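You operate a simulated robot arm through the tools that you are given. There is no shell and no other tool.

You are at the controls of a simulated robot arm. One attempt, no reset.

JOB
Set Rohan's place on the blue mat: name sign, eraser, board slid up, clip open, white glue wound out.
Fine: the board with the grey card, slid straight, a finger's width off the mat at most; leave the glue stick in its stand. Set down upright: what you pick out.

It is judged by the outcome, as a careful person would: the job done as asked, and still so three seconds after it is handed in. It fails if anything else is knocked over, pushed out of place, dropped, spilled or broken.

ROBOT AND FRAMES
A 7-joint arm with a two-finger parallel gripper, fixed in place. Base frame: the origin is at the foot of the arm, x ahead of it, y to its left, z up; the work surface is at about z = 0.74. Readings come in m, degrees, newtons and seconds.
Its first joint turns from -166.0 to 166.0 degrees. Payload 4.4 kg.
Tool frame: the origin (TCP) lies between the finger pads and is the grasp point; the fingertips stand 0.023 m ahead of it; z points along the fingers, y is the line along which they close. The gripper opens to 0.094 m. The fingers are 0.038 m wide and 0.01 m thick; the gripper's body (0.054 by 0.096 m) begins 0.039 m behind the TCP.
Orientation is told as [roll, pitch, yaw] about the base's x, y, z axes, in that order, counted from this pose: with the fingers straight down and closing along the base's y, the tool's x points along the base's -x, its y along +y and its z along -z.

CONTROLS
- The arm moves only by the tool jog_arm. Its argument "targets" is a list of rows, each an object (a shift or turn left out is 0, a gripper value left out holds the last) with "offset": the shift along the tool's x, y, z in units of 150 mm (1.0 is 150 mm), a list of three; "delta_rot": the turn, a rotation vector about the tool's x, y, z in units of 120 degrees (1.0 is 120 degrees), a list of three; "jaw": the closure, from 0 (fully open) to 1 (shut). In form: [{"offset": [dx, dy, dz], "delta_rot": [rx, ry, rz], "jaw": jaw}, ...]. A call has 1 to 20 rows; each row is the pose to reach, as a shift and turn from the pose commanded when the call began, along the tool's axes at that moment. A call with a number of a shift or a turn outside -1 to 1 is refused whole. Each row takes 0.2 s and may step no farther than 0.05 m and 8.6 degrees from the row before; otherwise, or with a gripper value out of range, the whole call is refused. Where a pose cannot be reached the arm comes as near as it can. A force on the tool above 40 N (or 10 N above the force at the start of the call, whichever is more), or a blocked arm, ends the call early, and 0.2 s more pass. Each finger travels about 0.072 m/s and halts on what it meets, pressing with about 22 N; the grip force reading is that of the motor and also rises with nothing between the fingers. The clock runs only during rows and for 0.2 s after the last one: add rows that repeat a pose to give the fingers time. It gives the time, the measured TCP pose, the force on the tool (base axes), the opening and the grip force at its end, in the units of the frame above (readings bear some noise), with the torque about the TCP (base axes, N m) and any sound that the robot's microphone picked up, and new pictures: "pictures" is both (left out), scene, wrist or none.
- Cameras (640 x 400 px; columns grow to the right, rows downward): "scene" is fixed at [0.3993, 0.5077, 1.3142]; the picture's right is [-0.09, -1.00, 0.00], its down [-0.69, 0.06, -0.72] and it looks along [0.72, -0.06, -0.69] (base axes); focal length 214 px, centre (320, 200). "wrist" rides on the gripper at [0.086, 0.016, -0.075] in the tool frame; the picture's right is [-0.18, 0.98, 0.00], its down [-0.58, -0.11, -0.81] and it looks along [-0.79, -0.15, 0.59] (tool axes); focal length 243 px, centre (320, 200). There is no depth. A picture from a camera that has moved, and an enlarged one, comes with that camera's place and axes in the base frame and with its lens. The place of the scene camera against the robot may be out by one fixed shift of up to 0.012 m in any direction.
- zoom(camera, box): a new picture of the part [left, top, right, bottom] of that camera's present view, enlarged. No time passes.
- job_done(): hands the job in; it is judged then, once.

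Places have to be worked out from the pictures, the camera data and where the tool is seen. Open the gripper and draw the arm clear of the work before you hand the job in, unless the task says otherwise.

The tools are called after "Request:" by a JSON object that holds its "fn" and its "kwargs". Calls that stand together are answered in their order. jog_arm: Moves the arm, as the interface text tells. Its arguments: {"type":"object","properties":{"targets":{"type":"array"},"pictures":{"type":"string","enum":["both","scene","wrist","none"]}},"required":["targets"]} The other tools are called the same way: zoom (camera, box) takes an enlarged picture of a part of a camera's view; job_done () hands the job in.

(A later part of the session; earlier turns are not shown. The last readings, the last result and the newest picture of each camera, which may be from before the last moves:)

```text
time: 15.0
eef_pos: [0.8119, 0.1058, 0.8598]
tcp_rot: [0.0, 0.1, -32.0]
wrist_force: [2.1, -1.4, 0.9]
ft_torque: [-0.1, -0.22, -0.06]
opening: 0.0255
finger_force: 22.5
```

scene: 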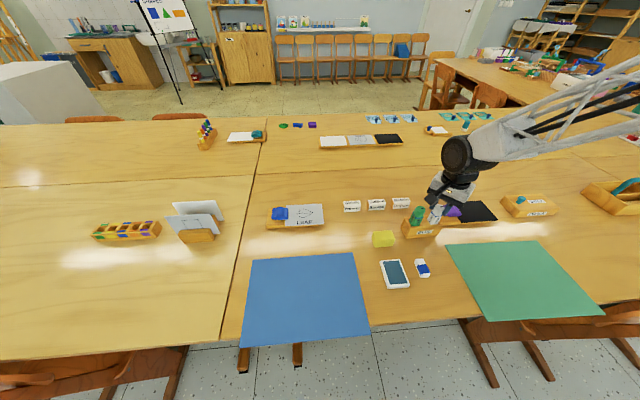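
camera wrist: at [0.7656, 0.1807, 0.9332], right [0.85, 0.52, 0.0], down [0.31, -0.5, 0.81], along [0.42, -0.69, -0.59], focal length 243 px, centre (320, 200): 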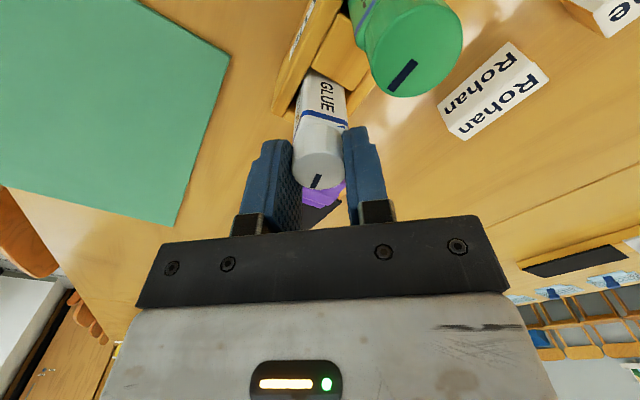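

Force is near zero with the grip unchanged. I'll reverse exactly the 16° of the last turn to bring the stand back, then check.

Request:
{"fn": "jog_arm", "kwargs": {"targets": [{"delta_rot": [0, 0, 0.0444]}, {"delta_rot": [0, 0, 0.0889]}, {"delta_rot": [0, 0, 0.1333]}, {"delta_rot": [0, 0, 0.1333]}]}}

Request:
{"fn": "zoom", "kwargs": {"camera": "scene", "box": [405, 180, 475, 240]}}

Request:
{"fn": "zoom", "kwargs": {"camera": "wrist", "box": [220, 60, 420, 240]}}

```text
time: 16.0
eef_pos: [0.812, 0.1062, 0.8614]
tcp_rot: [0.0, 0.0, -48.2]
wrist_force: [0.6, -0.8, -0.3]
ft_torque: [-0.02, 0.03, -0.01]
opening: 0.0253
finger_force: 22.5
camera wrist: at [0.7661, 0.1805, 0.9345], right [0.85, 0.52, 0.0], down [0.31, -0.51, 0.81], along [0.42, -0.69, -0.59], focal length 243 px, centre (320, 200)
```

scene: 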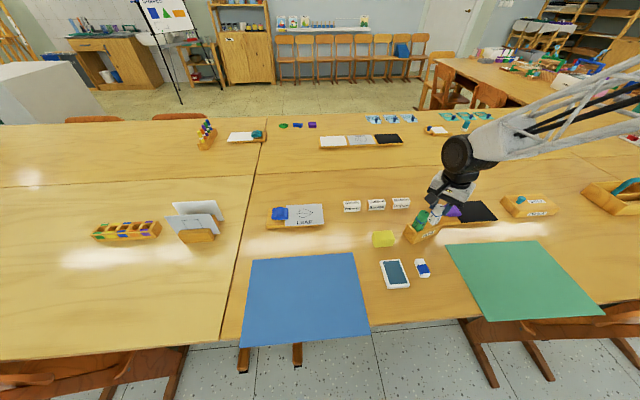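
wrist: 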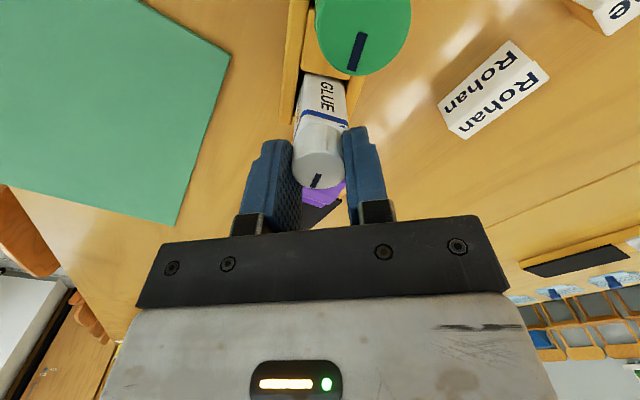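

```text
6.67 times, centred on (440, 210) of scene
camera zoom: at [0.3993, 0.5077, 1.3142], right [-0.09, -1.0, 0.0], down [-0.69, 0.06, -0.72], along [0.72, -0.06, -0.69], focal length 1430 px, centre (-480, 133)
```

zoom: 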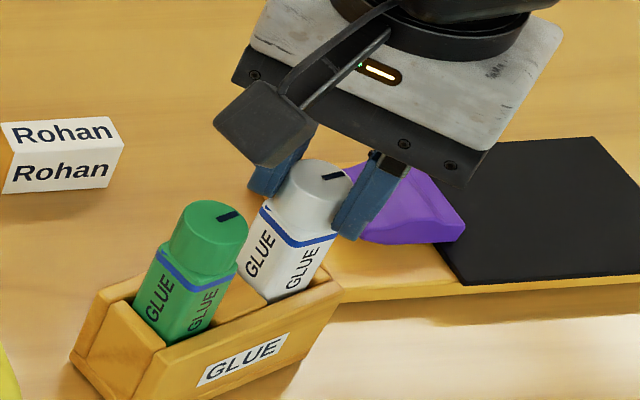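

```text
2.22 times, centred on (320, 150) of wrist
camera zoom: at [0.7661, 0.1805, 0.9345], right [0.85, 0.52, 0.0], down [0.31, -0.51, 0.81], along [0.42, -0.69, -0.59], focal length 539 px, centre (320, 311)
```

zoom: 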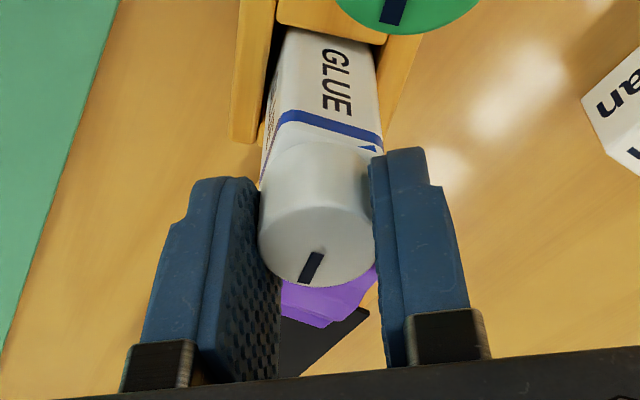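

The stick rotated back inside its slot, but the stand stayed about 16° turned. The fingertips sat too low and coupled to the square body. I'll re-grip about 6.5 mm higher so only the knob is held, leaving the stand correction for later.

Request:
{"fn": "jog_arm", "kwargs": {"targets": [{"jaw": 0.5}, {"jaw": 0.5}, {"offset": [0, 0, -0.022], "jaw": 0.5}, {"offset": [0, 0, -0.043], "jaw": 0.5}, {"offset": [0, 0, -0.043], "jaw": 0.5}]}}

Request:
{"fn": "zoom", "kwargs": {"camera": "wrist", "box": [220, 60, 420, 240]}}

Request:
{"fn": "zoom", "kwargs": {"camera": "scene", "box": [405, 180, 475, 240]}}

```text
time: 17.2
eef_pos: [0.8114, 0.1044, 0.8667]
tcp_rot: [0.0, 0.0, -48.0]
wrist_force: [-0.9, 0.6, -0.1]
ft_torque: [0.01, 0.02, -0.01]
opening: 0.0471
finger_force: 0.1
camera wrist: at [0.7667, 0.1792, 0.9413], right [0.85, 0.52, 0.0], down [0.31, -0.51, 0.81], along [0.42, -0.69, -0.59], focal length 243 px, centre (320, 200)
```

scene: 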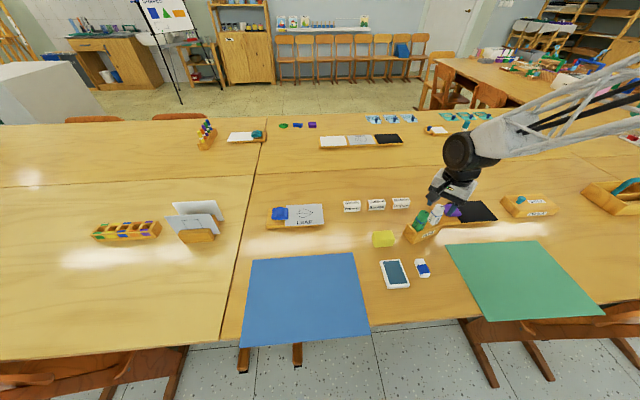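
wrist: 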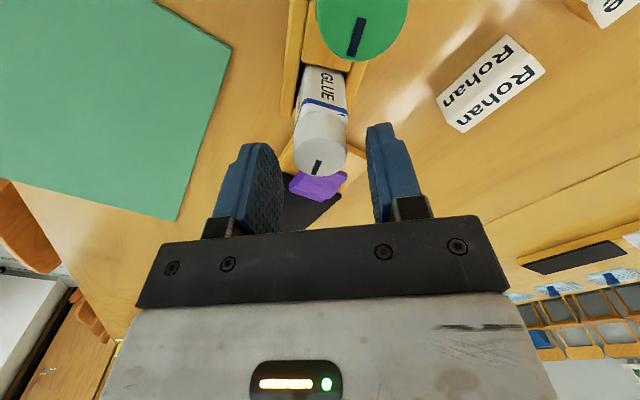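

```text
2.22 times, centred on (320, 150) of wrist
camera zoom: at [0.7667, 0.1792, 0.9413], right [0.85, 0.52, 0.0], down [0.31, -0.51, 0.81], along [0.42, -0.69, -0.59], focal length 539 px, centre (320, 311)
```

zoom: 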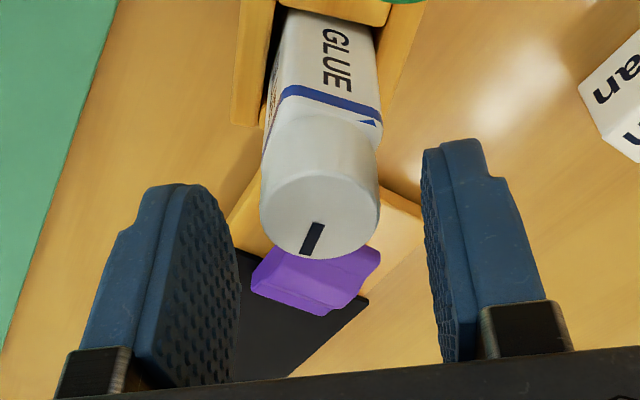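

```text
6.67 times, centred on (440, 210) of scene
camera zoom: at [0.3993, 0.5077, 1.3142], right [-0.09, -1.0, 0.0], down [-0.69, 0.06, -0.72], along [0.72, -0.06, -0.69], focal length 1430 px, centre (-480, 133)
```

zoom: 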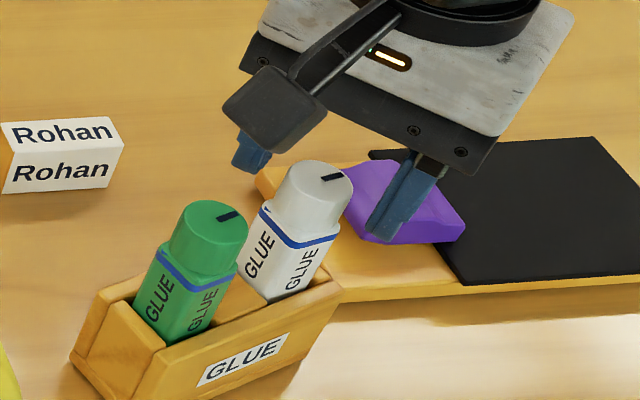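

Fingers are clear and the tips are now at about z 0.844. I'll close on the knob only and turn 24° counter-clockwise.

Request:
{"fn": "jog_arm", "kwargs": {"targets": [{"jaw": 0.8}, {"jaw": 0.8}, {"jaw": 0.8}, {"delta_rot": [0, 0, -0.05], "jaw": 0.8}, {"delta_rot": [0, 0, -0.1], "jaw": 0.8}, {"delta_rot": [0, 0, -0.15], "jaw": 0.8}, {"delta_rot": [0, 0, -0.2], "jaw": 0.8}]}}

Request:
{"fn": "zoom", "kwargs": {"camera": "wrist", "box": [220, 60, 420, 240]}}

Request:
{"fn": "zoom", "kwargs": {"camera": "scene", "box": [405, 180, 475, 240]}}

```text
time: 18.8
eef_pos: [0.812, 0.1067, 0.8674]
tcp_rot: [0.1, 0.0, -24.0]
wrist_force: [0.0, 1.5, 0.4]
ft_torque: [0.11, 0.03, -0.08]
opening: 0.0255
finger_force: 22.0
camera wrist: at [0.739, 0.1556, 0.9414], right [0.57, 0.82, 0.0], down [0.49, -0.34, 0.81], along [0.66, -0.46, -0.59], focal length 243 px, centre (320, 200)
```

scene: 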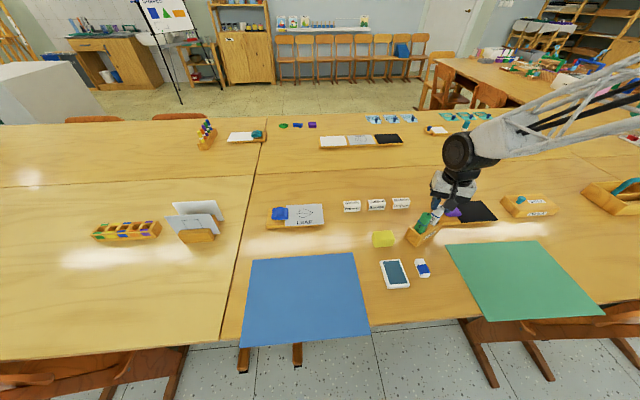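
wrist: 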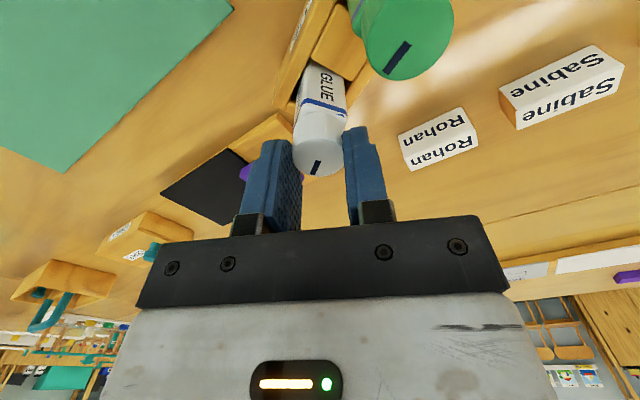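

```text
2.22 times, centred on (320, 150) of wrist
camera zoom: at [0.739, 0.1556, 0.9414], right [0.57, 0.82, 0.0], down [0.49, -0.34, 0.81], along [0.66, -0.46, -0.59], focal length 539 px, centre (320, 311)
```

zoom: 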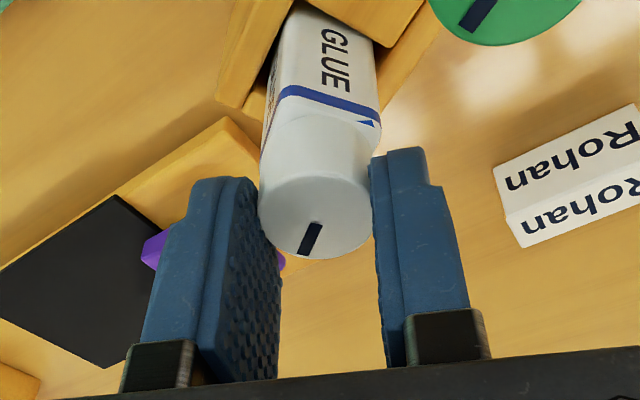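

```text
6.67 times, centred on (440, 210) of scene
camera zoom: at [0.3993, 0.5077, 1.3142], right [-0.09, -1.0, 0.0], down [-0.69, 0.06, -0.72], along [0.72, -0.06, -0.69], focal length 1430 px, centre (-480, 133)
```

zoom: 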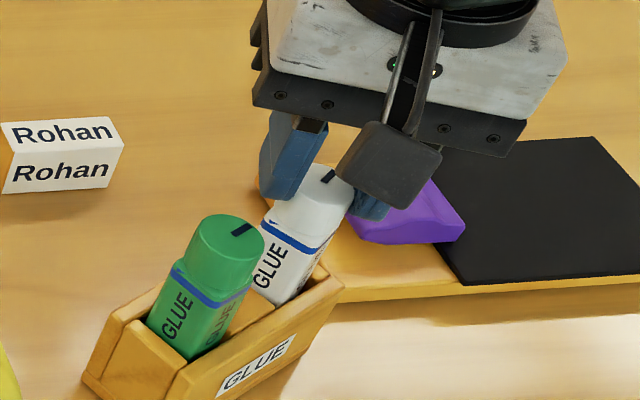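

The stick and stand both followed, so the knob won't turn this way with the stand free. I'll turn clockwise instead, which will either wind the knob or carry the stand back toward its original angle.

Request:
{"fn": "jog_arm", "kwargs": {"targets": [{"delta_rot": [0, 0, 0.06]}, {"delta_rot": [0, 0, 0.12]}, {"delta_rot": [0, 0, 0.18]}, {"delta_rot": [0, 0, 0.24]}, {"delta_rot": [0, 0, 0.3]}, {"delta_rot": [0, 0, 0.3]}]}}

Request:
{"fn": "zoom", "kwargs": {"camera": "wrist", "box": [220, 60, 420, 240]}}

Request:
{"fn": "zoom", "kwargs": {"camera": "scene", "box": [405, 180, 475, 240]}}

```text
time: 20.2
eef_pos: [0.8118, 0.1055, 0.868]
tcp_rot: [0.0, 0.0, -60.1]
wrist_force: [-0.3, 0.1, 0.9]
ft_torque: [-0.01, -0.01, 0.02]
opening: 0.0252
finger_force: 22.2
camera wrist: at [0.7815, 0.1884, 0.9413], right [0.94, 0.33, 0.0], down [0.2, -0.56, 0.81], along [0.27, -0.76, -0.59], focal length 243 px, centre (320, 200)
```

scene: 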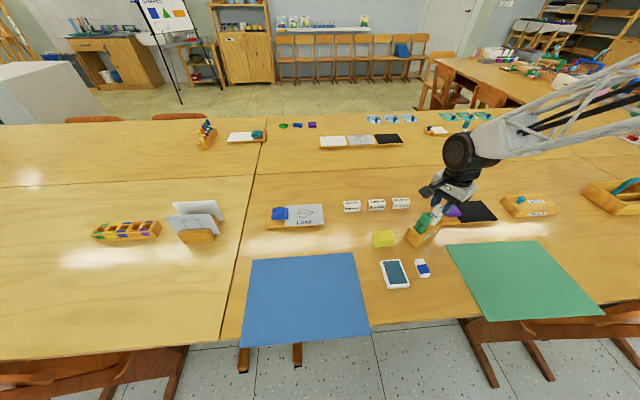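
wrist: 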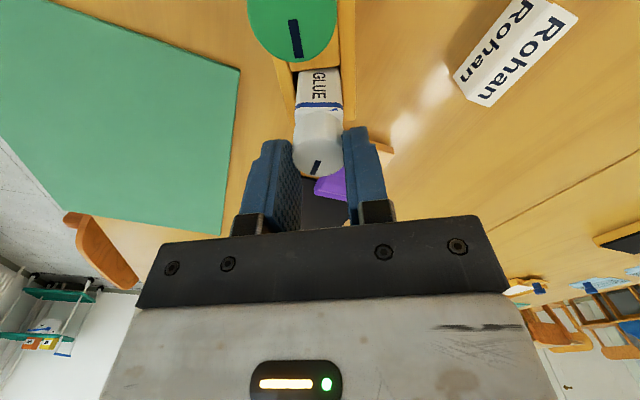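

```text
2.22 times, centred on (320, 150) of wrist
camera zoom: at [0.7815, 0.1884, 0.9413], right [0.94, 0.33, 0.0], down [0.2, -0.56, 0.81], along [0.27, -0.76, -0.59], focal length 539 px, centre (320, 311)
```

zoom: 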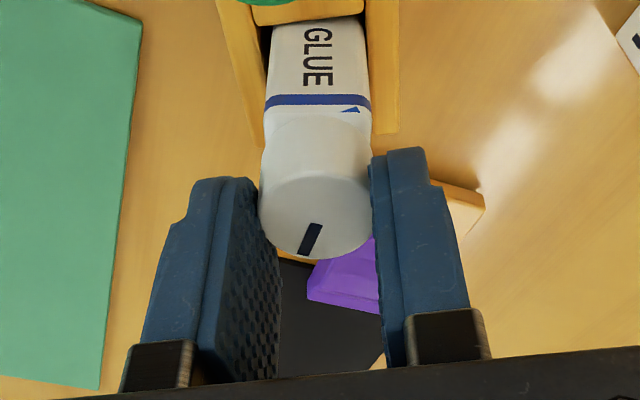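

```text
6.67 times, centred on (440, 210) of scene
camera zoom: at [0.3993, 0.5077, 1.3142], right [-0.09, -1.0, 0.0], down [-0.69, 0.06, -0.72], along [0.72, -0.06, -0.69], focal length 1430 px, centre (-480, 133)
```

zoom: 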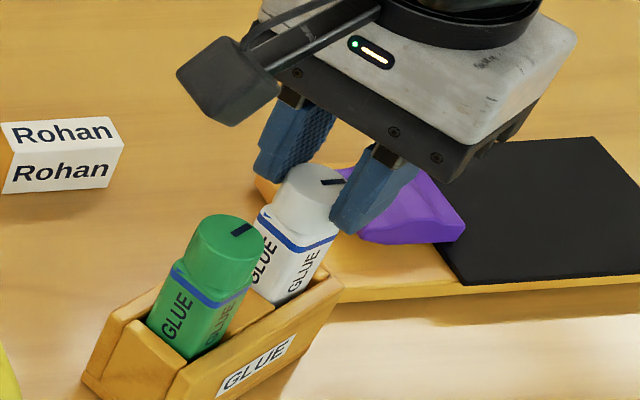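

The knob turned clockwise relative to the body with almost no torque while the stand stayed still. So counter-clockwise was the stop and clockwise winds it out. I'll continue clockwise by 80°.

Request:
{"fn": "jog_arm", "kwargs": {"targets": [{"delta_rot": [0, 0, 0.0667]}, {"delta_rot": [0, 0, 0.1333]}, {"delta_rot": [0, 0, 0.2]}, {"delta_rot": [0, 0, 0.2667]}, {"delta_rot": [0, 0, 0.3333]}, {"delta_rot": [0, 0, 0.4]}, {"delta_rot": [0, 0, 0.4667]}, {"delta_rot": [0, 0, 0.5333]}, {"delta_rot": [0, 0, 0.6]}, {"delta_rot": [0, 0, 0.6667]}, {"delta_rot": [0, 0, 0.6667]}]}}

Request:
{"fn": "zoom", "kwargs": {"camera": "wrist", "box": [220, 60, 420, 240]}}

Request:
{"fn": "zoom", "kwargs": {"camera": "scene", "box": [405, 180, 475, 240]}}

```text
time: 22.6
eef_pos: [0.8106, 0.1064, 0.8665]
tcp_rot: [0.0, 0.1, -140.2]
wrist_force: [-1.1, 1.5, 0.3]
ft_torque: [0.11, 0.05, 0.03]
opening: 0.0253
finger_force: 22.2
camera wrist: at [0.8882, 0.1484, 0.9417], right [0.49, -0.87, 0.0], down [-0.52, -0.29, 0.81], along [-0.7, -0.39, -0.59], focal length 243 px, centre (320, 200)
```

scene: 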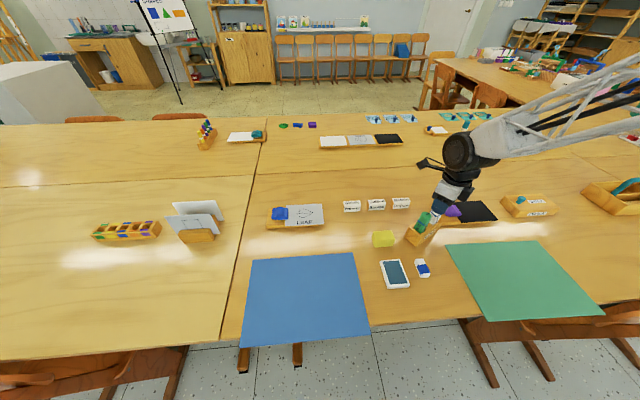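
wrist: 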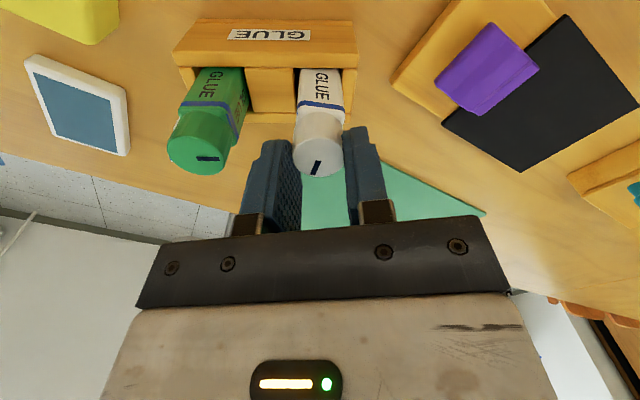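

```text
2.22 times, centred on (320, 150) of wrist
camera zoom: at [0.8882, 0.1484, 0.9417], right [0.49, -0.87, 0.0], down [-0.52, -0.29, 0.81], along [-0.7, -0.39, -0.59], focal length 539 px, centre (320, 311)
```

zoom: 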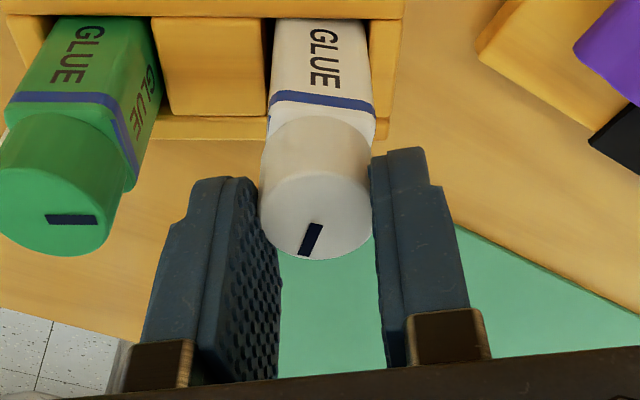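

```text
6.67 times, centred on (440, 210) of scene
camera zoom: at [0.3993, 0.5077, 1.3142], right [-0.09, -1.0, 0.0], down [-0.69, 0.06, -0.72], along [0.72, -0.06, -0.69], focal length 1430 px, centre (-480, 133)
```

zoom: 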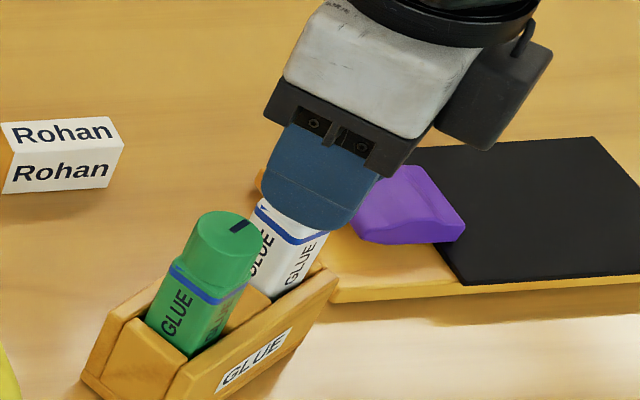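

The knob has turned about 110° from its stop with the stand still. I'll release, swing the hand back 120° with a narrow opening, and re-grip for another turn.

Request:
{"fn": "jog_arm", "kwargs": {"targets": [{"jaw": 0.5}, {"jaw": 0.5}, {"delta_rot": [0, 0, -0.0667], "jaw": 0.5}, {"delta_rot": [0, 0, -0.1333], "jaw": 0.5}, {"delta_rot": [0, 0, -0.2], "jaw": 0.5}, {"delta_rot": [0, 0, -0.2667], "jaw": 0.5}, {"delta_rot": [0, 0, -0.3333], "jaw": 0.5}, {"delta_rot": [0, 0, -0.4], "jaw": 0.5}, {"delta_rot": [0, 0, -0.4667], "jaw": 0.5}, {"delta_rot": [0, 0, -0.5333], "jaw": 0.5}, {"delta_rot": [0, 0, -0.6], "jaw": 0.5}, {"delta_rot": [0, 0, -0.6667], "jaw": 0.5}, {"delta_rot": [0, 0, -0.7333], "jaw": 0.5}, {"delta_rot": [0, 0, -0.8], "jaw": 0.5}, {"delta_rot": [0, 0, -0.8667], "jaw": 0.5}, {"delta_rot": [0, 0, -0.9333], "jaw": 0.5}, {"delta_rot": [0, 0, -1.0], "jaw": 0.5}, {"delta_rot": [0, 0, -1.0], "jaw": 0.5}]}}

Request:
{"fn": "zoom", "kwargs": {"camera": "wrist", "box": [220, 60, 420, 240]}}

Request:
{"fn": "zoom", "kwargs": {"camera": "scene", "box": [405, 180, 475, 240]}}

```text
time: 26.4
eef_pos: [0.8128, 0.1058, 0.8685]
tcp_rot: [0.0, -0.1, -20.0]
wrist_force: [0.6, 0.6, -0.2]
ft_torque: [0.0, 0.02, -0.01]
opening: 0.0471
finger_force: 0.0
camera wrist: at [0.7357, 0.1497, 0.942], right [0.51, 0.86, 0.0], down [0.51, -0.3, 0.81], along [0.69, -0.41, -0.59], focal length 243 px, centre (320, 200)
```

scene: 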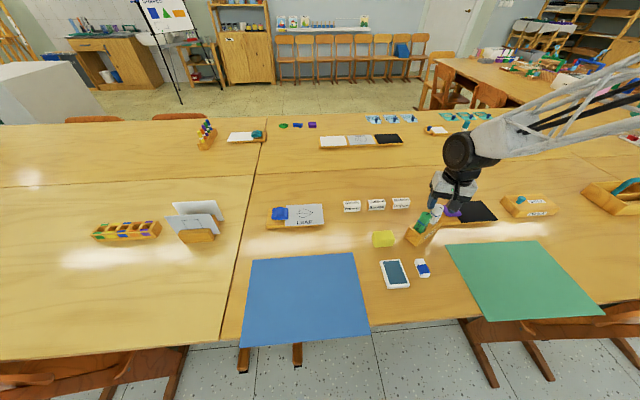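
wrist: 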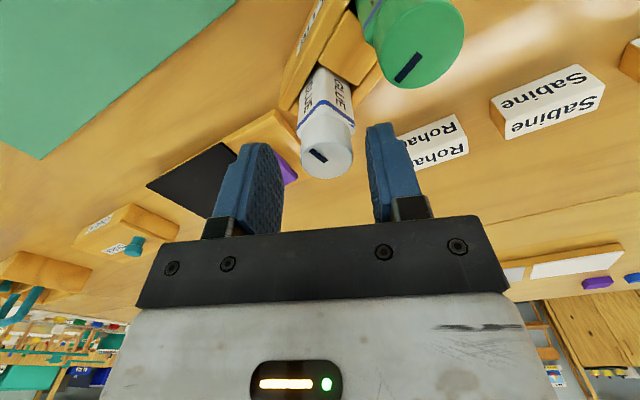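

```text
2.22 times, centred on (320, 150) of wrist
camera zoom: at [0.7357, 0.1497, 0.942], right [0.51, 0.86, 0.0], down [0.51, -0.3, 0.81], along [0.69, -0.41, -0.59], focal length 539 px, centre (320, 311)
```

zoom: 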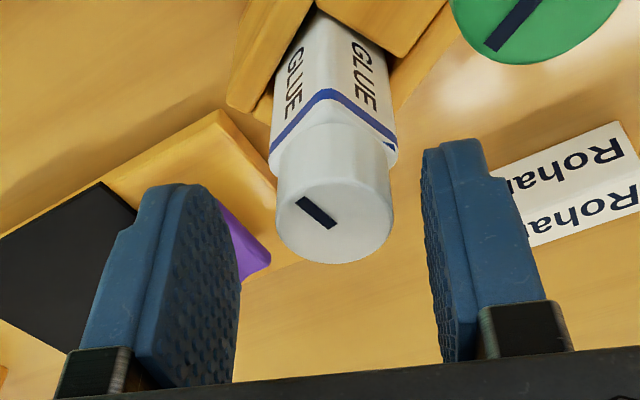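

```text
6.67 times, centred on (440, 210) of scene
camera zoom: at [0.3993, 0.5077, 1.3142], right [-0.09, -1.0, 0.0], down [-0.69, 0.06, -0.72], along [0.72, -0.06, -0.69], focal length 1430 px, centre (-480, 133)
```

zoom: 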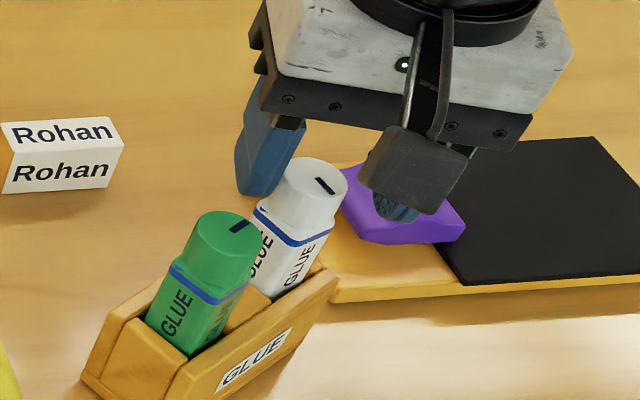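

Request:
{"fn": "zoom", "kwargs": {"camera": "wrist", "box": [290, 60, 370, 185]}}

Request:
{"fn": "zoom", "kwargs": {"camera": "scene", "box": [418, 196, 448, 230]}}

```text
3.20 times, centred on (330, 122) of wrist
camera zoom: at [0.7357, 0.1497, 0.942], right [0.51, 0.86, 0.0], down [0.51, -0.3, 0.81], along [0.69, -0.41, -0.59], focal length 776 px, centre (288, 448)
```

zoom: 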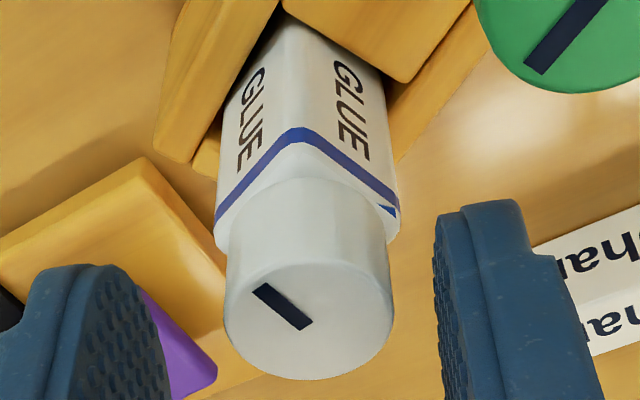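

```text
11.76 times, centred on (433, 213) of scene
camera zoom: at [0.3993, 0.5077, 1.3142], right [-0.09, -1.0, 0.0], down [-0.69, 0.06, -0.72], along [0.72, -0.06, -0.69], focal length 2523 px, centre (-1009, 47)
```

zoom: 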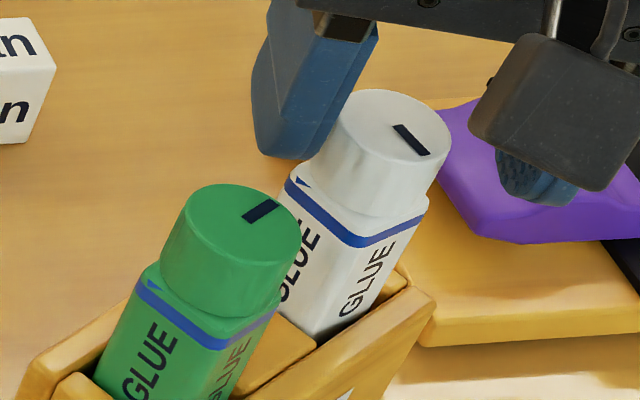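

The mark now points toward -x, so the turn held. I'll re-grip and wind another 120° clockwise.

Request:
{"fn": "jog_arm", "kwargs": {"targets": [{"jaw": 0.8}, {"jaw": 0.8}, {"jaw": 0.8}, {"delta_rot": [0, 0, 0.0667]}, {"delta_rot": [0, 0, 0.1333]}, {"delta_rot": [0, 0, 0.2]}, {"delta_rot": [0, 0, 0.2667]}, {"delta_rot": [0, 0, 0.3333]}, {"delta_rot": [0, 0, 0.4]}, {"delta_rot": [0, 0, 0.4667]}, {"delta_rot": [0, 0, 0.5333]}, {"delta_rot": [0, 0, 0.6]}, {"delta_rot": [0, 0, 0.6667]}, {"delta_rot": [0, 0, 0.7333]}, {"delta_rot": [0, 0, 0.8]}, {"delta_rot": [0, 0, 0.8667]}, {"delta_rot": [0, 0, 0.9333]}, {"delta_rot": [0, 0, 1.0]}, {"delta_rot": [0, 0, 1.0]}]}}

Request:
{"fn": "zoom", "kwargs": {"camera": "wrist", "box": [220, 60, 420, 240]}}

Request:
{"fn": "zoom", "kwargs": {"camera": "scene", "box": [405, 180, 475, 240]}}

```text
time: 30.4
eef_pos: [0.8107, 0.105, 0.8681]
tcp_rot: [0.1, -0.1, -140.1]
wrist_force: [2.9, -0.5, 4.8]
ft_torque: [-0.08, -0.08, 0.07]
opening: 0.0248
finger_force: 21.8
camera wrist: at [0.8878, 0.1484, 0.9411], right [0.49, -0.87, 0.0], down [-0.52, -0.29, 0.81], along [-0.7, -0.39, -0.59], focal length 243 px, centre (320, 200)
```

scene: 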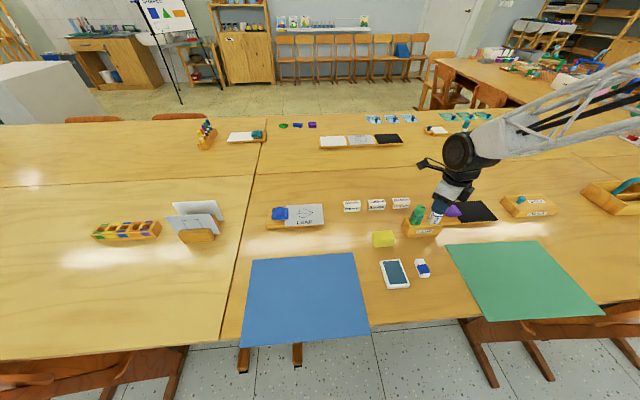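
wrist: 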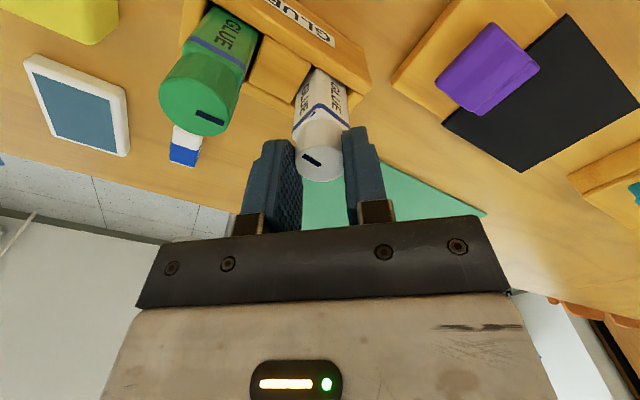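

```text
2.22 times, centred on (320, 150) of wrist
camera zoom: at [0.8878, 0.1484, 0.9411], right [0.49, -0.87, 0.0], down [-0.52, -0.29, 0.81], along [-0.7, -0.39, -0.59], focal length 539 px, centre (320, 311)
```

zoom: 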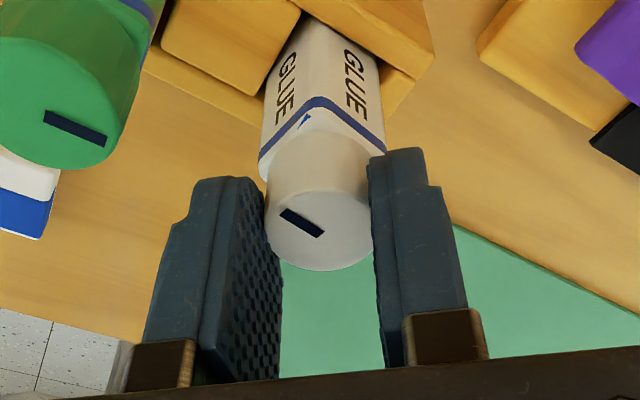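

```text
6.67 times, centred on (440, 210) of scene
camera zoom: at [0.3993, 0.5077, 1.3142], right [-0.09, -1.0, 0.0], down [-0.69, 0.06, -0.72], along [0.72, -0.06, -0.69], focal length 1430 px, centre (-480, 133)
```

zoom: 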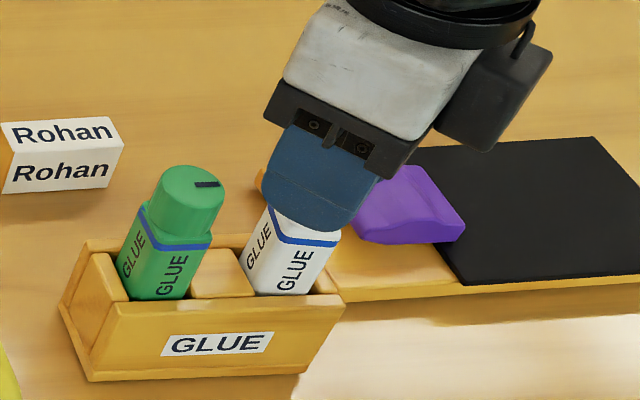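

The knob reached its outward stop and carried the stand back to nearly its original angle. I'll compare with the original crop.

Request:
{"fn": "zoom", "kwargs": {"camera": "scene", "box": [395, 195, 455, 245]}}

```text
8.00 times, centred on (425, 220) of scene
camera zoom: at [0.3993, 0.5077, 1.3142], right [-0.09, -1.0, 0.0], down [-0.69, 0.06, -0.72], along [0.72, -0.06, -0.69], focal length 1716 px, centre (-520, 40)
```

zoom: 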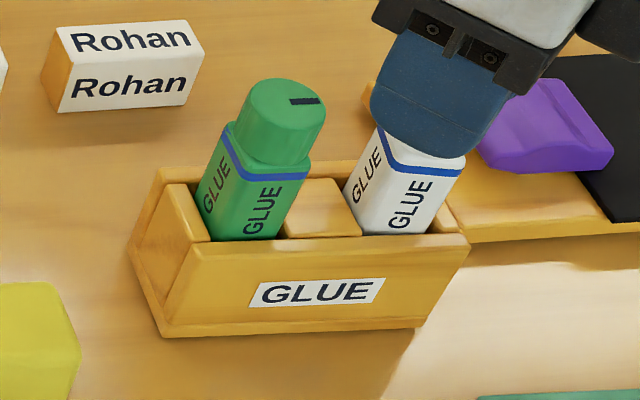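

The knob is at its outward stop. The stand now sits about 6° past its original angle, with its left end about 6 mm too far in +x. I'll release, rise and look from above.

Request:
{"fn": "jog_arm", "kwargs": {"targets": [{"jaw": 0.5}, {"jaw": 0.5}, {"offset": [0, 0, -0.2], "jaw": 0.5}, {"offset": [0, 0, -0.5], "jaw": 0.5}, {"offset": [0, 0, -0.8], "jaw": 0.5}, {"offset": [0, 0, -0.8], "jaw": 0.5}]}}

Request:
{"fn": "zoom", "kwargs": {"camera": "scene", "box": [395, 195, 455, 245]}}

```text
time: 31.8
eef_pos: [0.8117, 0.1057, 0.9868]
tcp_rot: [0.0, 0.0, -140.0]
wrist_force: [0.4, 0.7, 0.0]
ft_torque: [0.02, -0.01, 0.0]
opening: 0.0469
finger_force: 0.0
camera wrist: at [0.8884, 0.1494, 1.0612], right [0.49, -0.87, 0.0], down [-0.52, -0.29, 0.81], along [-0.7, -0.4, -0.59], focal length 243 px, centre (320, 200)
```

scene: 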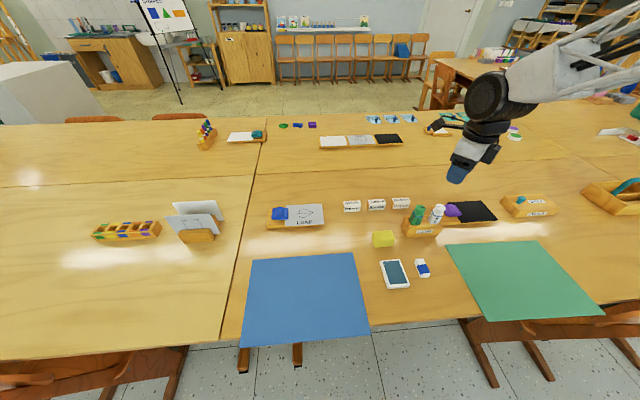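
wrist: 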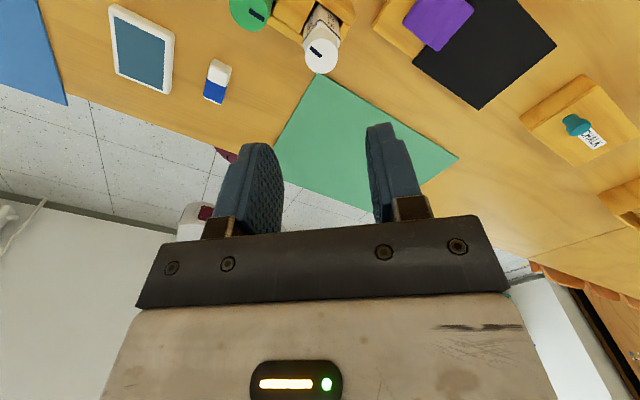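

```text
8.00 times, centred on (425, 220) of scene
camera zoom: at [0.3993, 0.5077, 1.3142], right [-0.09, -1.0, 0.0], down [-0.69, 0.06, -0.72], along [0.72, -0.06, -0.69], focal length 1716 px, centre (-520, 40)
```

zoom: 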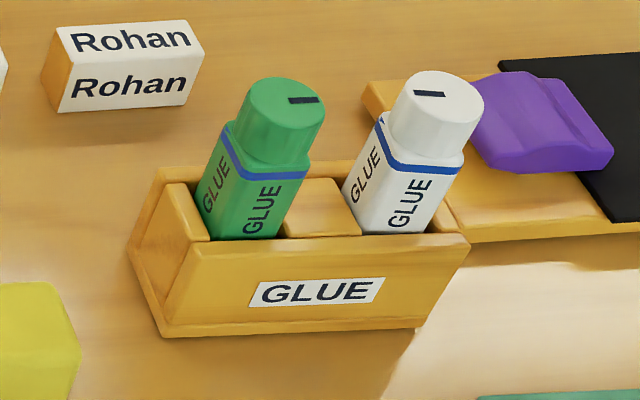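

The white knob's mark has gone from -y to +y, a half turn to the stop. The stand is within a few mm of where it was. Next is the board: I'll grip its clip across the hinge axis, with the hand at yaw -90 leaning toward +y, moving up and over first.

Request:
{"fn": "jog_arm", "kwargs": {"targets": [{"offset": [0.107, -0.128, -0.02], "delta_rot": [0, 0, -0.0694]}, {"offset": [0.214, -0.255, -0.04], "delta_rot": [0, 0, -0.1389]}, {"offset": [0.321, -0.383, -0.06], "delta_rot": [0, 0, -0.2083]}, {"offset": [0.429, -0.511, -0.087], "delta_rot": [0, 0, -0.2778]}, {"offset": [0.536, -0.638, -0.087], "delta_rot": [0, 0, -0.3472]}, {"offset": [0.643, -0.766, -0.087], "delta_rot": [0, 0, -0.4167]}, {"offset": [0.643, -0.766, -0.087], "delta_rot": [0, 0, -0.4167]}], "pictures": "none"}}

```text
time: 33.4
eef_pos: [0.8114, 0.2566, 1.0008]
tcp_rot: [0.0, 0.1, -90.0]
wrist_force: [-0.1, -0.9, -0.3]
ft_torque: [-0.04, -0.01, 0.0]
opening: 0.0466
finger_force: 0.0
```

Now I'll tilt 45° toward +y while moving left over the board, still high.

Request:
{"fn": "jog_arm", "kwargs": {"targets": [{"offset": [0.167, 0.055, 0], "delta_rot": [0, 0.0625, 0]}, {"offset": [0.333, 0.11, 0], "delta_rot": [0, 0.125, 0]}, {"offset": [0.5, 0.167, 0], "delta_rot": [0, 0.1875, 0]}, {"offset": [0.667, 0.22, 0], "delta_rot": [0, 0.25, 0]}, {"offset": [0.833, 0.28, 0], "delta_rot": [0, 0.3125, 0]}, {"offset": [1.0, 0.333, 0], "delta_rot": [0, 0.375, 0]}, {"offset": [1.0, 0.333, 0], "delta_rot": [0, 0.375, 0]}]}}

```text
time: 35.0
eef_pos: [0.8628, 0.4066, 0.998]
tcp_rot: [0.0, 45.1, -90.0]
wrist_force: [-0.7, 0.0, -0.3]
ft_torque: [0.03, 0.0, -0.02]
opening: 0.0472
finger_force: 0.0
camera wrist: at [0.8782, 0.4142, 1.1102], right [0.98, -0.13, -0.13], down [-0.11, -0.98, 0.16], along [-0.15, -0.14, -0.98], focal length 243 px, centre (320, 200)
```

scene: 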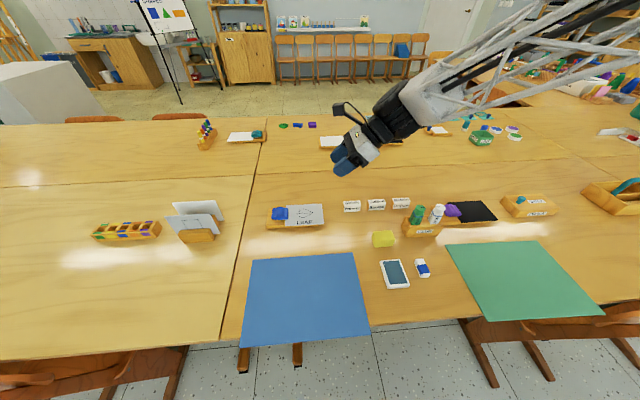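
wrist: 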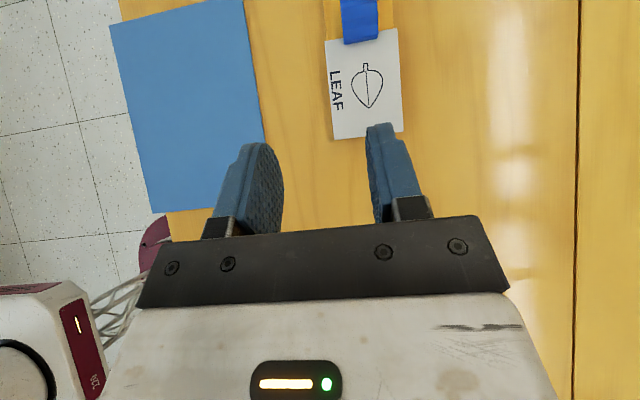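

The view is now straight down on the board and mat. I'll zoom to measure the gap and the clip.

Request:
{"fn": "zoom", "kwargs": {"camera": "wrist", "box": [230, 0, 430, 150]}}

Request:
{"fn": "zoom", "kwargs": {"camera": "wrist", "box": [300, 0, 420, 75]}}

```text
2.67 times, centred on (330, 75) of wrist
camera zoom: at [0.8782, 0.4142, 1.1102], right [0.98, -0.13, -0.13], down [-0.11, -0.98, 0.16], along [-0.15, -0.14, -0.98], focal length 647 px, centre (293, 533)
```

zoom: 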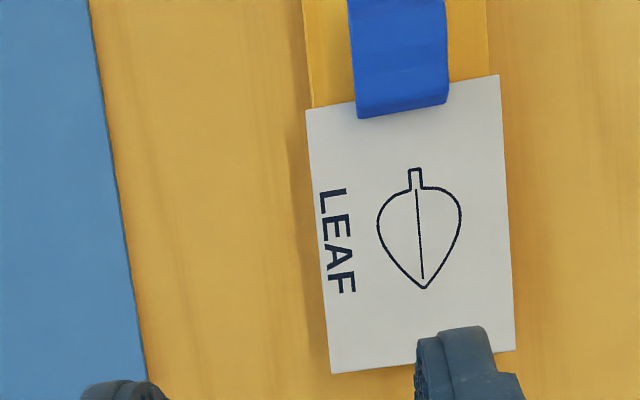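

```text
5.33 times, centred on (360, 38) of wrist
camera zoom: at [0.8782, 0.4142, 1.1102], right [0.98, -0.13, -0.13], down [-0.11, -0.98, 0.16], along [-0.15, -0.14, -0.98], focal length 1294 px, centre (107, 1067)
```

zoom: 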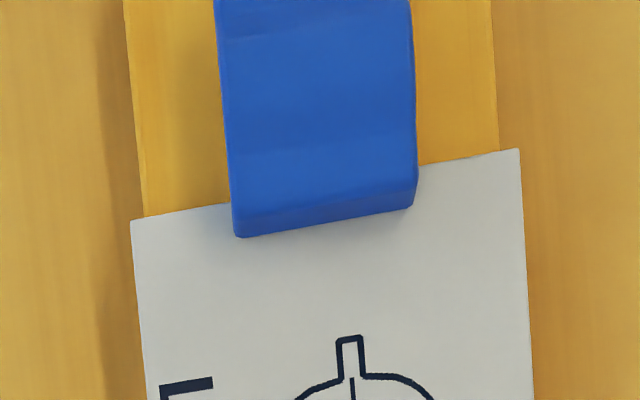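

The board's edges are at x ≈ 0.862–0.950, the card at 0.857–0.951, the clip at 0.884–0.925 (y 0.56–0.61), and the mat's far edge at 0.7505. The board therefore needs to slide about 0.104 in -x. I'll approach the clip in stages to test reach.

Request:
{"fn": "jog_arm", "kwargs": {"targets": [{"offset": [0, 0.07, 0.236]}, {"offset": [0, 0.14, 0.47]}, {"offset": [0, 0.21, 0.7]}, {"offset": [0, 0.275, 0.943]}, {"offset": [0, 0.275, 0.943]}]}}

```text
time: 36.2
eef_pos: [0.9028, 0.505, 0.9002]
tcp_rot: [0.0, 44.9, -90.0]
wrist_force: [0.0, 0.4, -0.5]
ft_torque: [-0.01, -0.01, 0.0]
opening: 0.0474
finger_force: 0.1
camera wrist: at [0.9188, 0.513, 1.0125], right [0.98, -0.13, -0.13], down [-0.11, -0.98, 0.16], along [-0.15, -0.14, -0.98], focal length 243 px, centre (320, 200)
```

scene: 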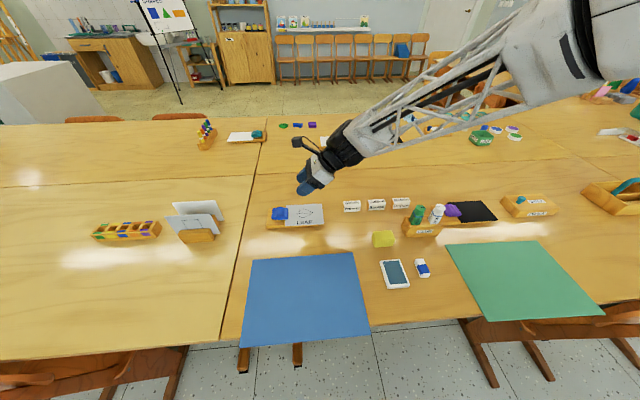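
wrist: 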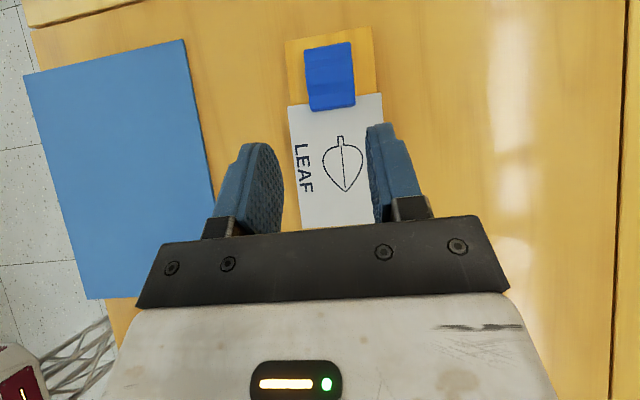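

Reach is fine so far. I'll zoom on the clip and gap for a better measurement from here.

Request:
{"fn": "zoom", "kwargs": {"camera": "wrist", "box": [260, 10, 400, 130]}}

Request:
{"fn": "zoom", "kwargs": {"camera": "wrist", "box": [170, 20, 400, 160]}}

```text
3.33 times, centred on (330, 70) of wrist
camera zoom: at [0.9188, 0.513, 1.0125], right [0.98, -0.13, -0.13], down [-0.11, -0.98, 0.16], along [-0.15, -0.14, -0.98], focal length 809 px, centre (287, 633)
```

zoom: 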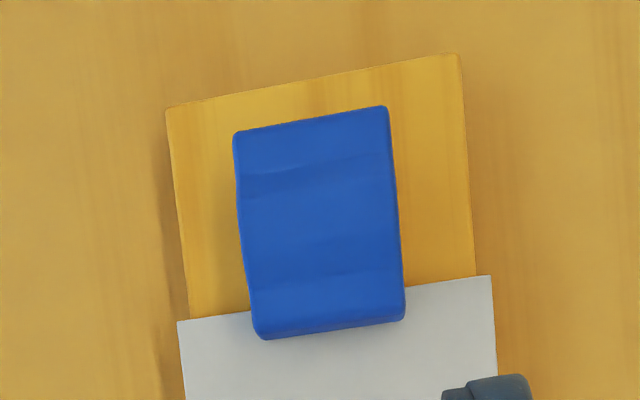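

```text
2.78 times, centred on (285, 90) of wrist
camera zoom: at [0.9188, 0.513, 1.0125], right [0.98, -0.13, -0.13], down [-0.11, -0.98, 0.16], along [-0.15, -0.14, -0.98], focal length 675 px, centre (417, 506)
```

zoom: 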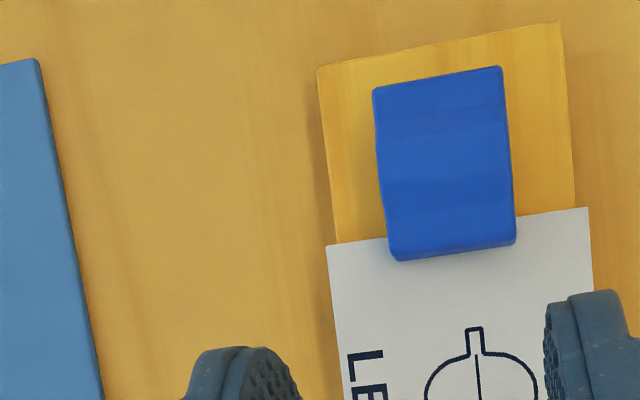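

The clip is 41 mm wide, centred at (0.9065, 0.590). The board's near edge is at 0.863 and the mat edge at 0.7505. I'll open to 60 mm and descend most of the way to straddle the clip.

Request:
{"fn": "jog_arm", "kwargs": {"targets": [{"offset": [-0.03, 0.025, 0.2], "jaw": 0.36}, {"offset": [-0.06, 0.025, 0.4], "jaw": 0.36}, {"offset": [-0.08, 0.025, 0.55], "jaw": 0.36}, {"offset": [-0.1, 0.025, 0.7], "jaw": 0.36}, {"offset": [-0.1, 0.025, 0.7], "jaw": 0.36}]}}

Request:
{"fn": "zoom", "kwargs": {"camera": "scene", "box": [250, 170, 350, 240]}}

```text
time: 37.4
eef_pos: [0.9065, 0.5671, 0.8159]
tcp_rot: [0.0, 45.1, -90.2]
wrist_force: [-0.4, -0.1, 0.0]
ft_torque: [0.0, 0.0, 0.02]
opening: 0.0604
finger_force: 0.0
camera wrist: at [0.9217, 0.5752, 0.9289], right [0.98, -0.13, -0.13], down [-0.11, -0.98, 0.16], along [-0.15, -0.14, -0.98], focal length 243 px, centre (320, 200)
```

scene: 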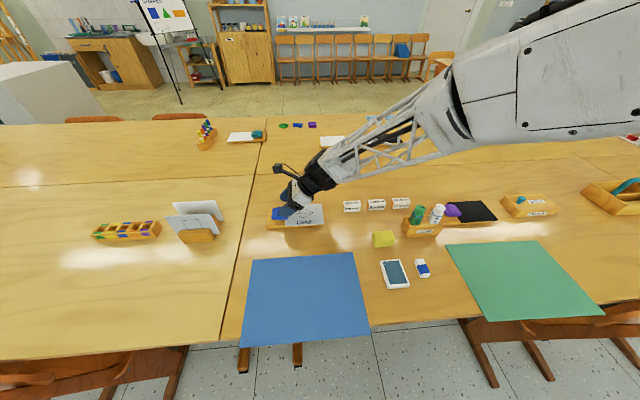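
wrist: 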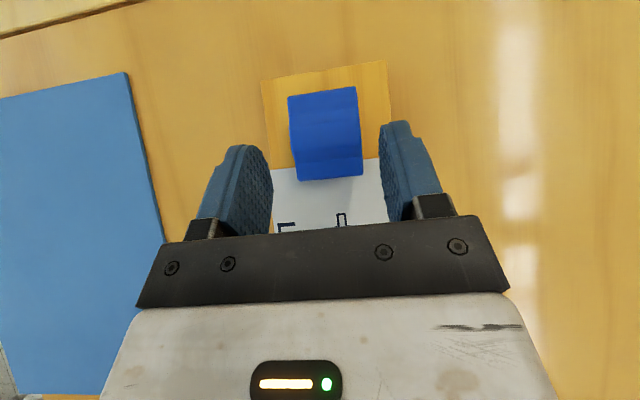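

```text
5.71 times, centred on (300, 205) of scene
camera zoom: at [0.3993, 0.5077, 1.3142], right [-0.09, -1.0, 0.0], down [-0.69, 0.06, -0.72], along [0.72, -0.06, -0.69], focal length 1226 px, centre (434, 171)
```

zoom: 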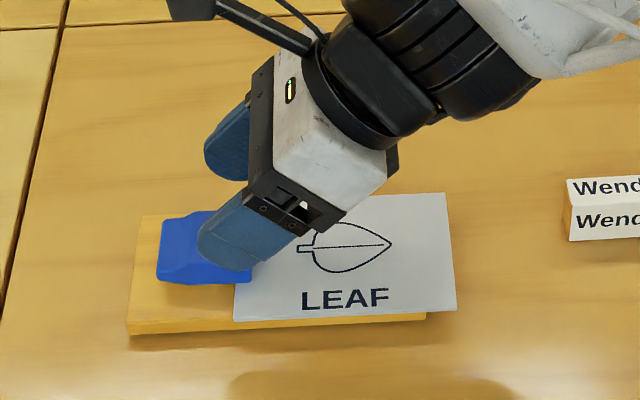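

The clip is centred between the fingers. I'll descend the last stretch and then close on the clip.

Request:
{"fn": "jog_arm", "kwargs": {"targets": [{"offset": [-0.005, 0, 0.08]}, {"offset": [-0.01, 0, 0.16]}, {"offset": [-0.014, 0, 0.23]}, {"offset": [-0.014, 0, 0.23]}]}}

Request:
{"fn": "zoom", "kwargs": {"camera": "scene", "box": [250, 170, 350, 240]}}

Request:
{"fn": "zoom", "kwargs": {"camera": "wrist", "box": [240, 60, 420, 240]}}

```text
time: 38.4
eef_pos: [0.9073, 0.5921, 0.7893]
tcp_rot: [0.1, 45.1, -90.0]
wrist_force: [-0.6, 0.3, -0.3]
ft_torque: [-0.02, 0.0, -0.03]
opening: 0.0602
finger_force: 0.0
camera wrist: at [0.9235, 0.5993, 0.9026], right [0.98, -0.13, -0.13], down [-0.11, -0.98, 0.16], along [-0.15, -0.14, -0.98], focal length 243 px, centre (320, 200)
```

scene: 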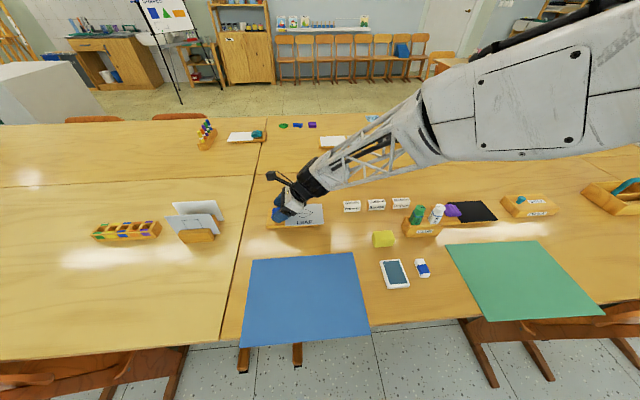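
wrist: 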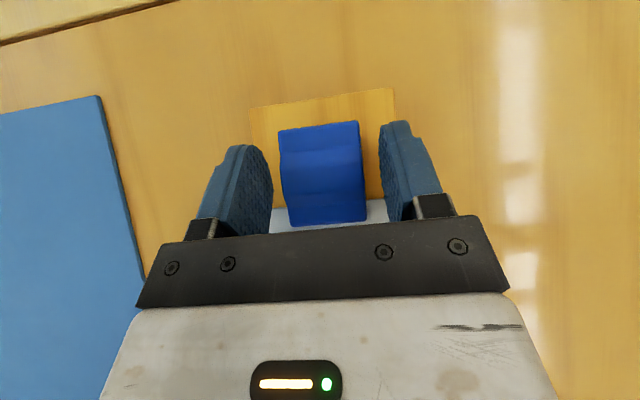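

```text
5.71 times, centred on (300, 205) of scene
camera zoom: at [0.3993, 0.5077, 1.3142], right [-0.09, -1.0, 0.0], down [-0.69, 0.06, -0.72], along [0.72, -0.06, -0.69], focal length 1226 px, centre (434, 171)
```

zoom: 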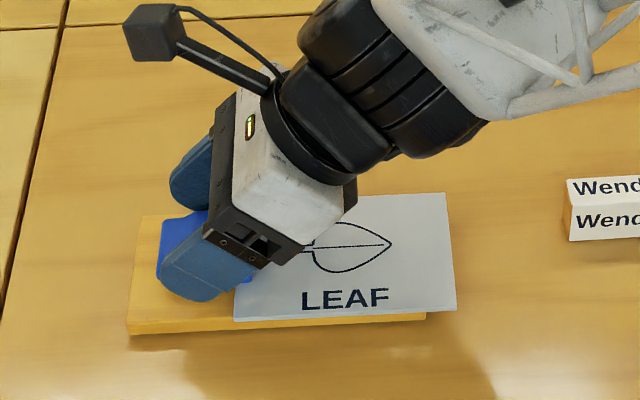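

```text
2.22 times, centred on (330, 150) of wrist
camera zoom: at [0.9235, 0.5993, 0.9026], right [0.98, -0.13, -0.13], down [-0.11, -0.98, 0.16], along [-0.15, -0.14, -0.98], focal length 539 px, centre (298, 311)
```

zoom: 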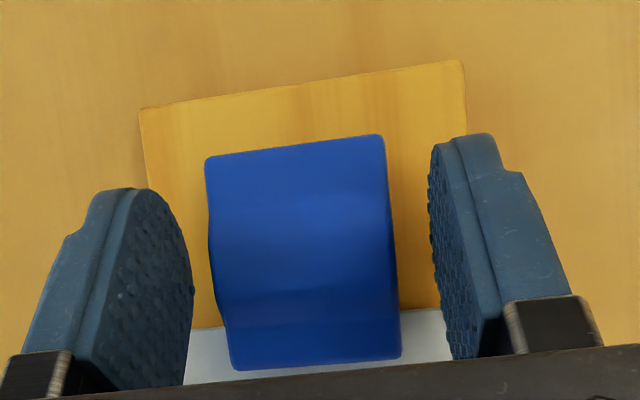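

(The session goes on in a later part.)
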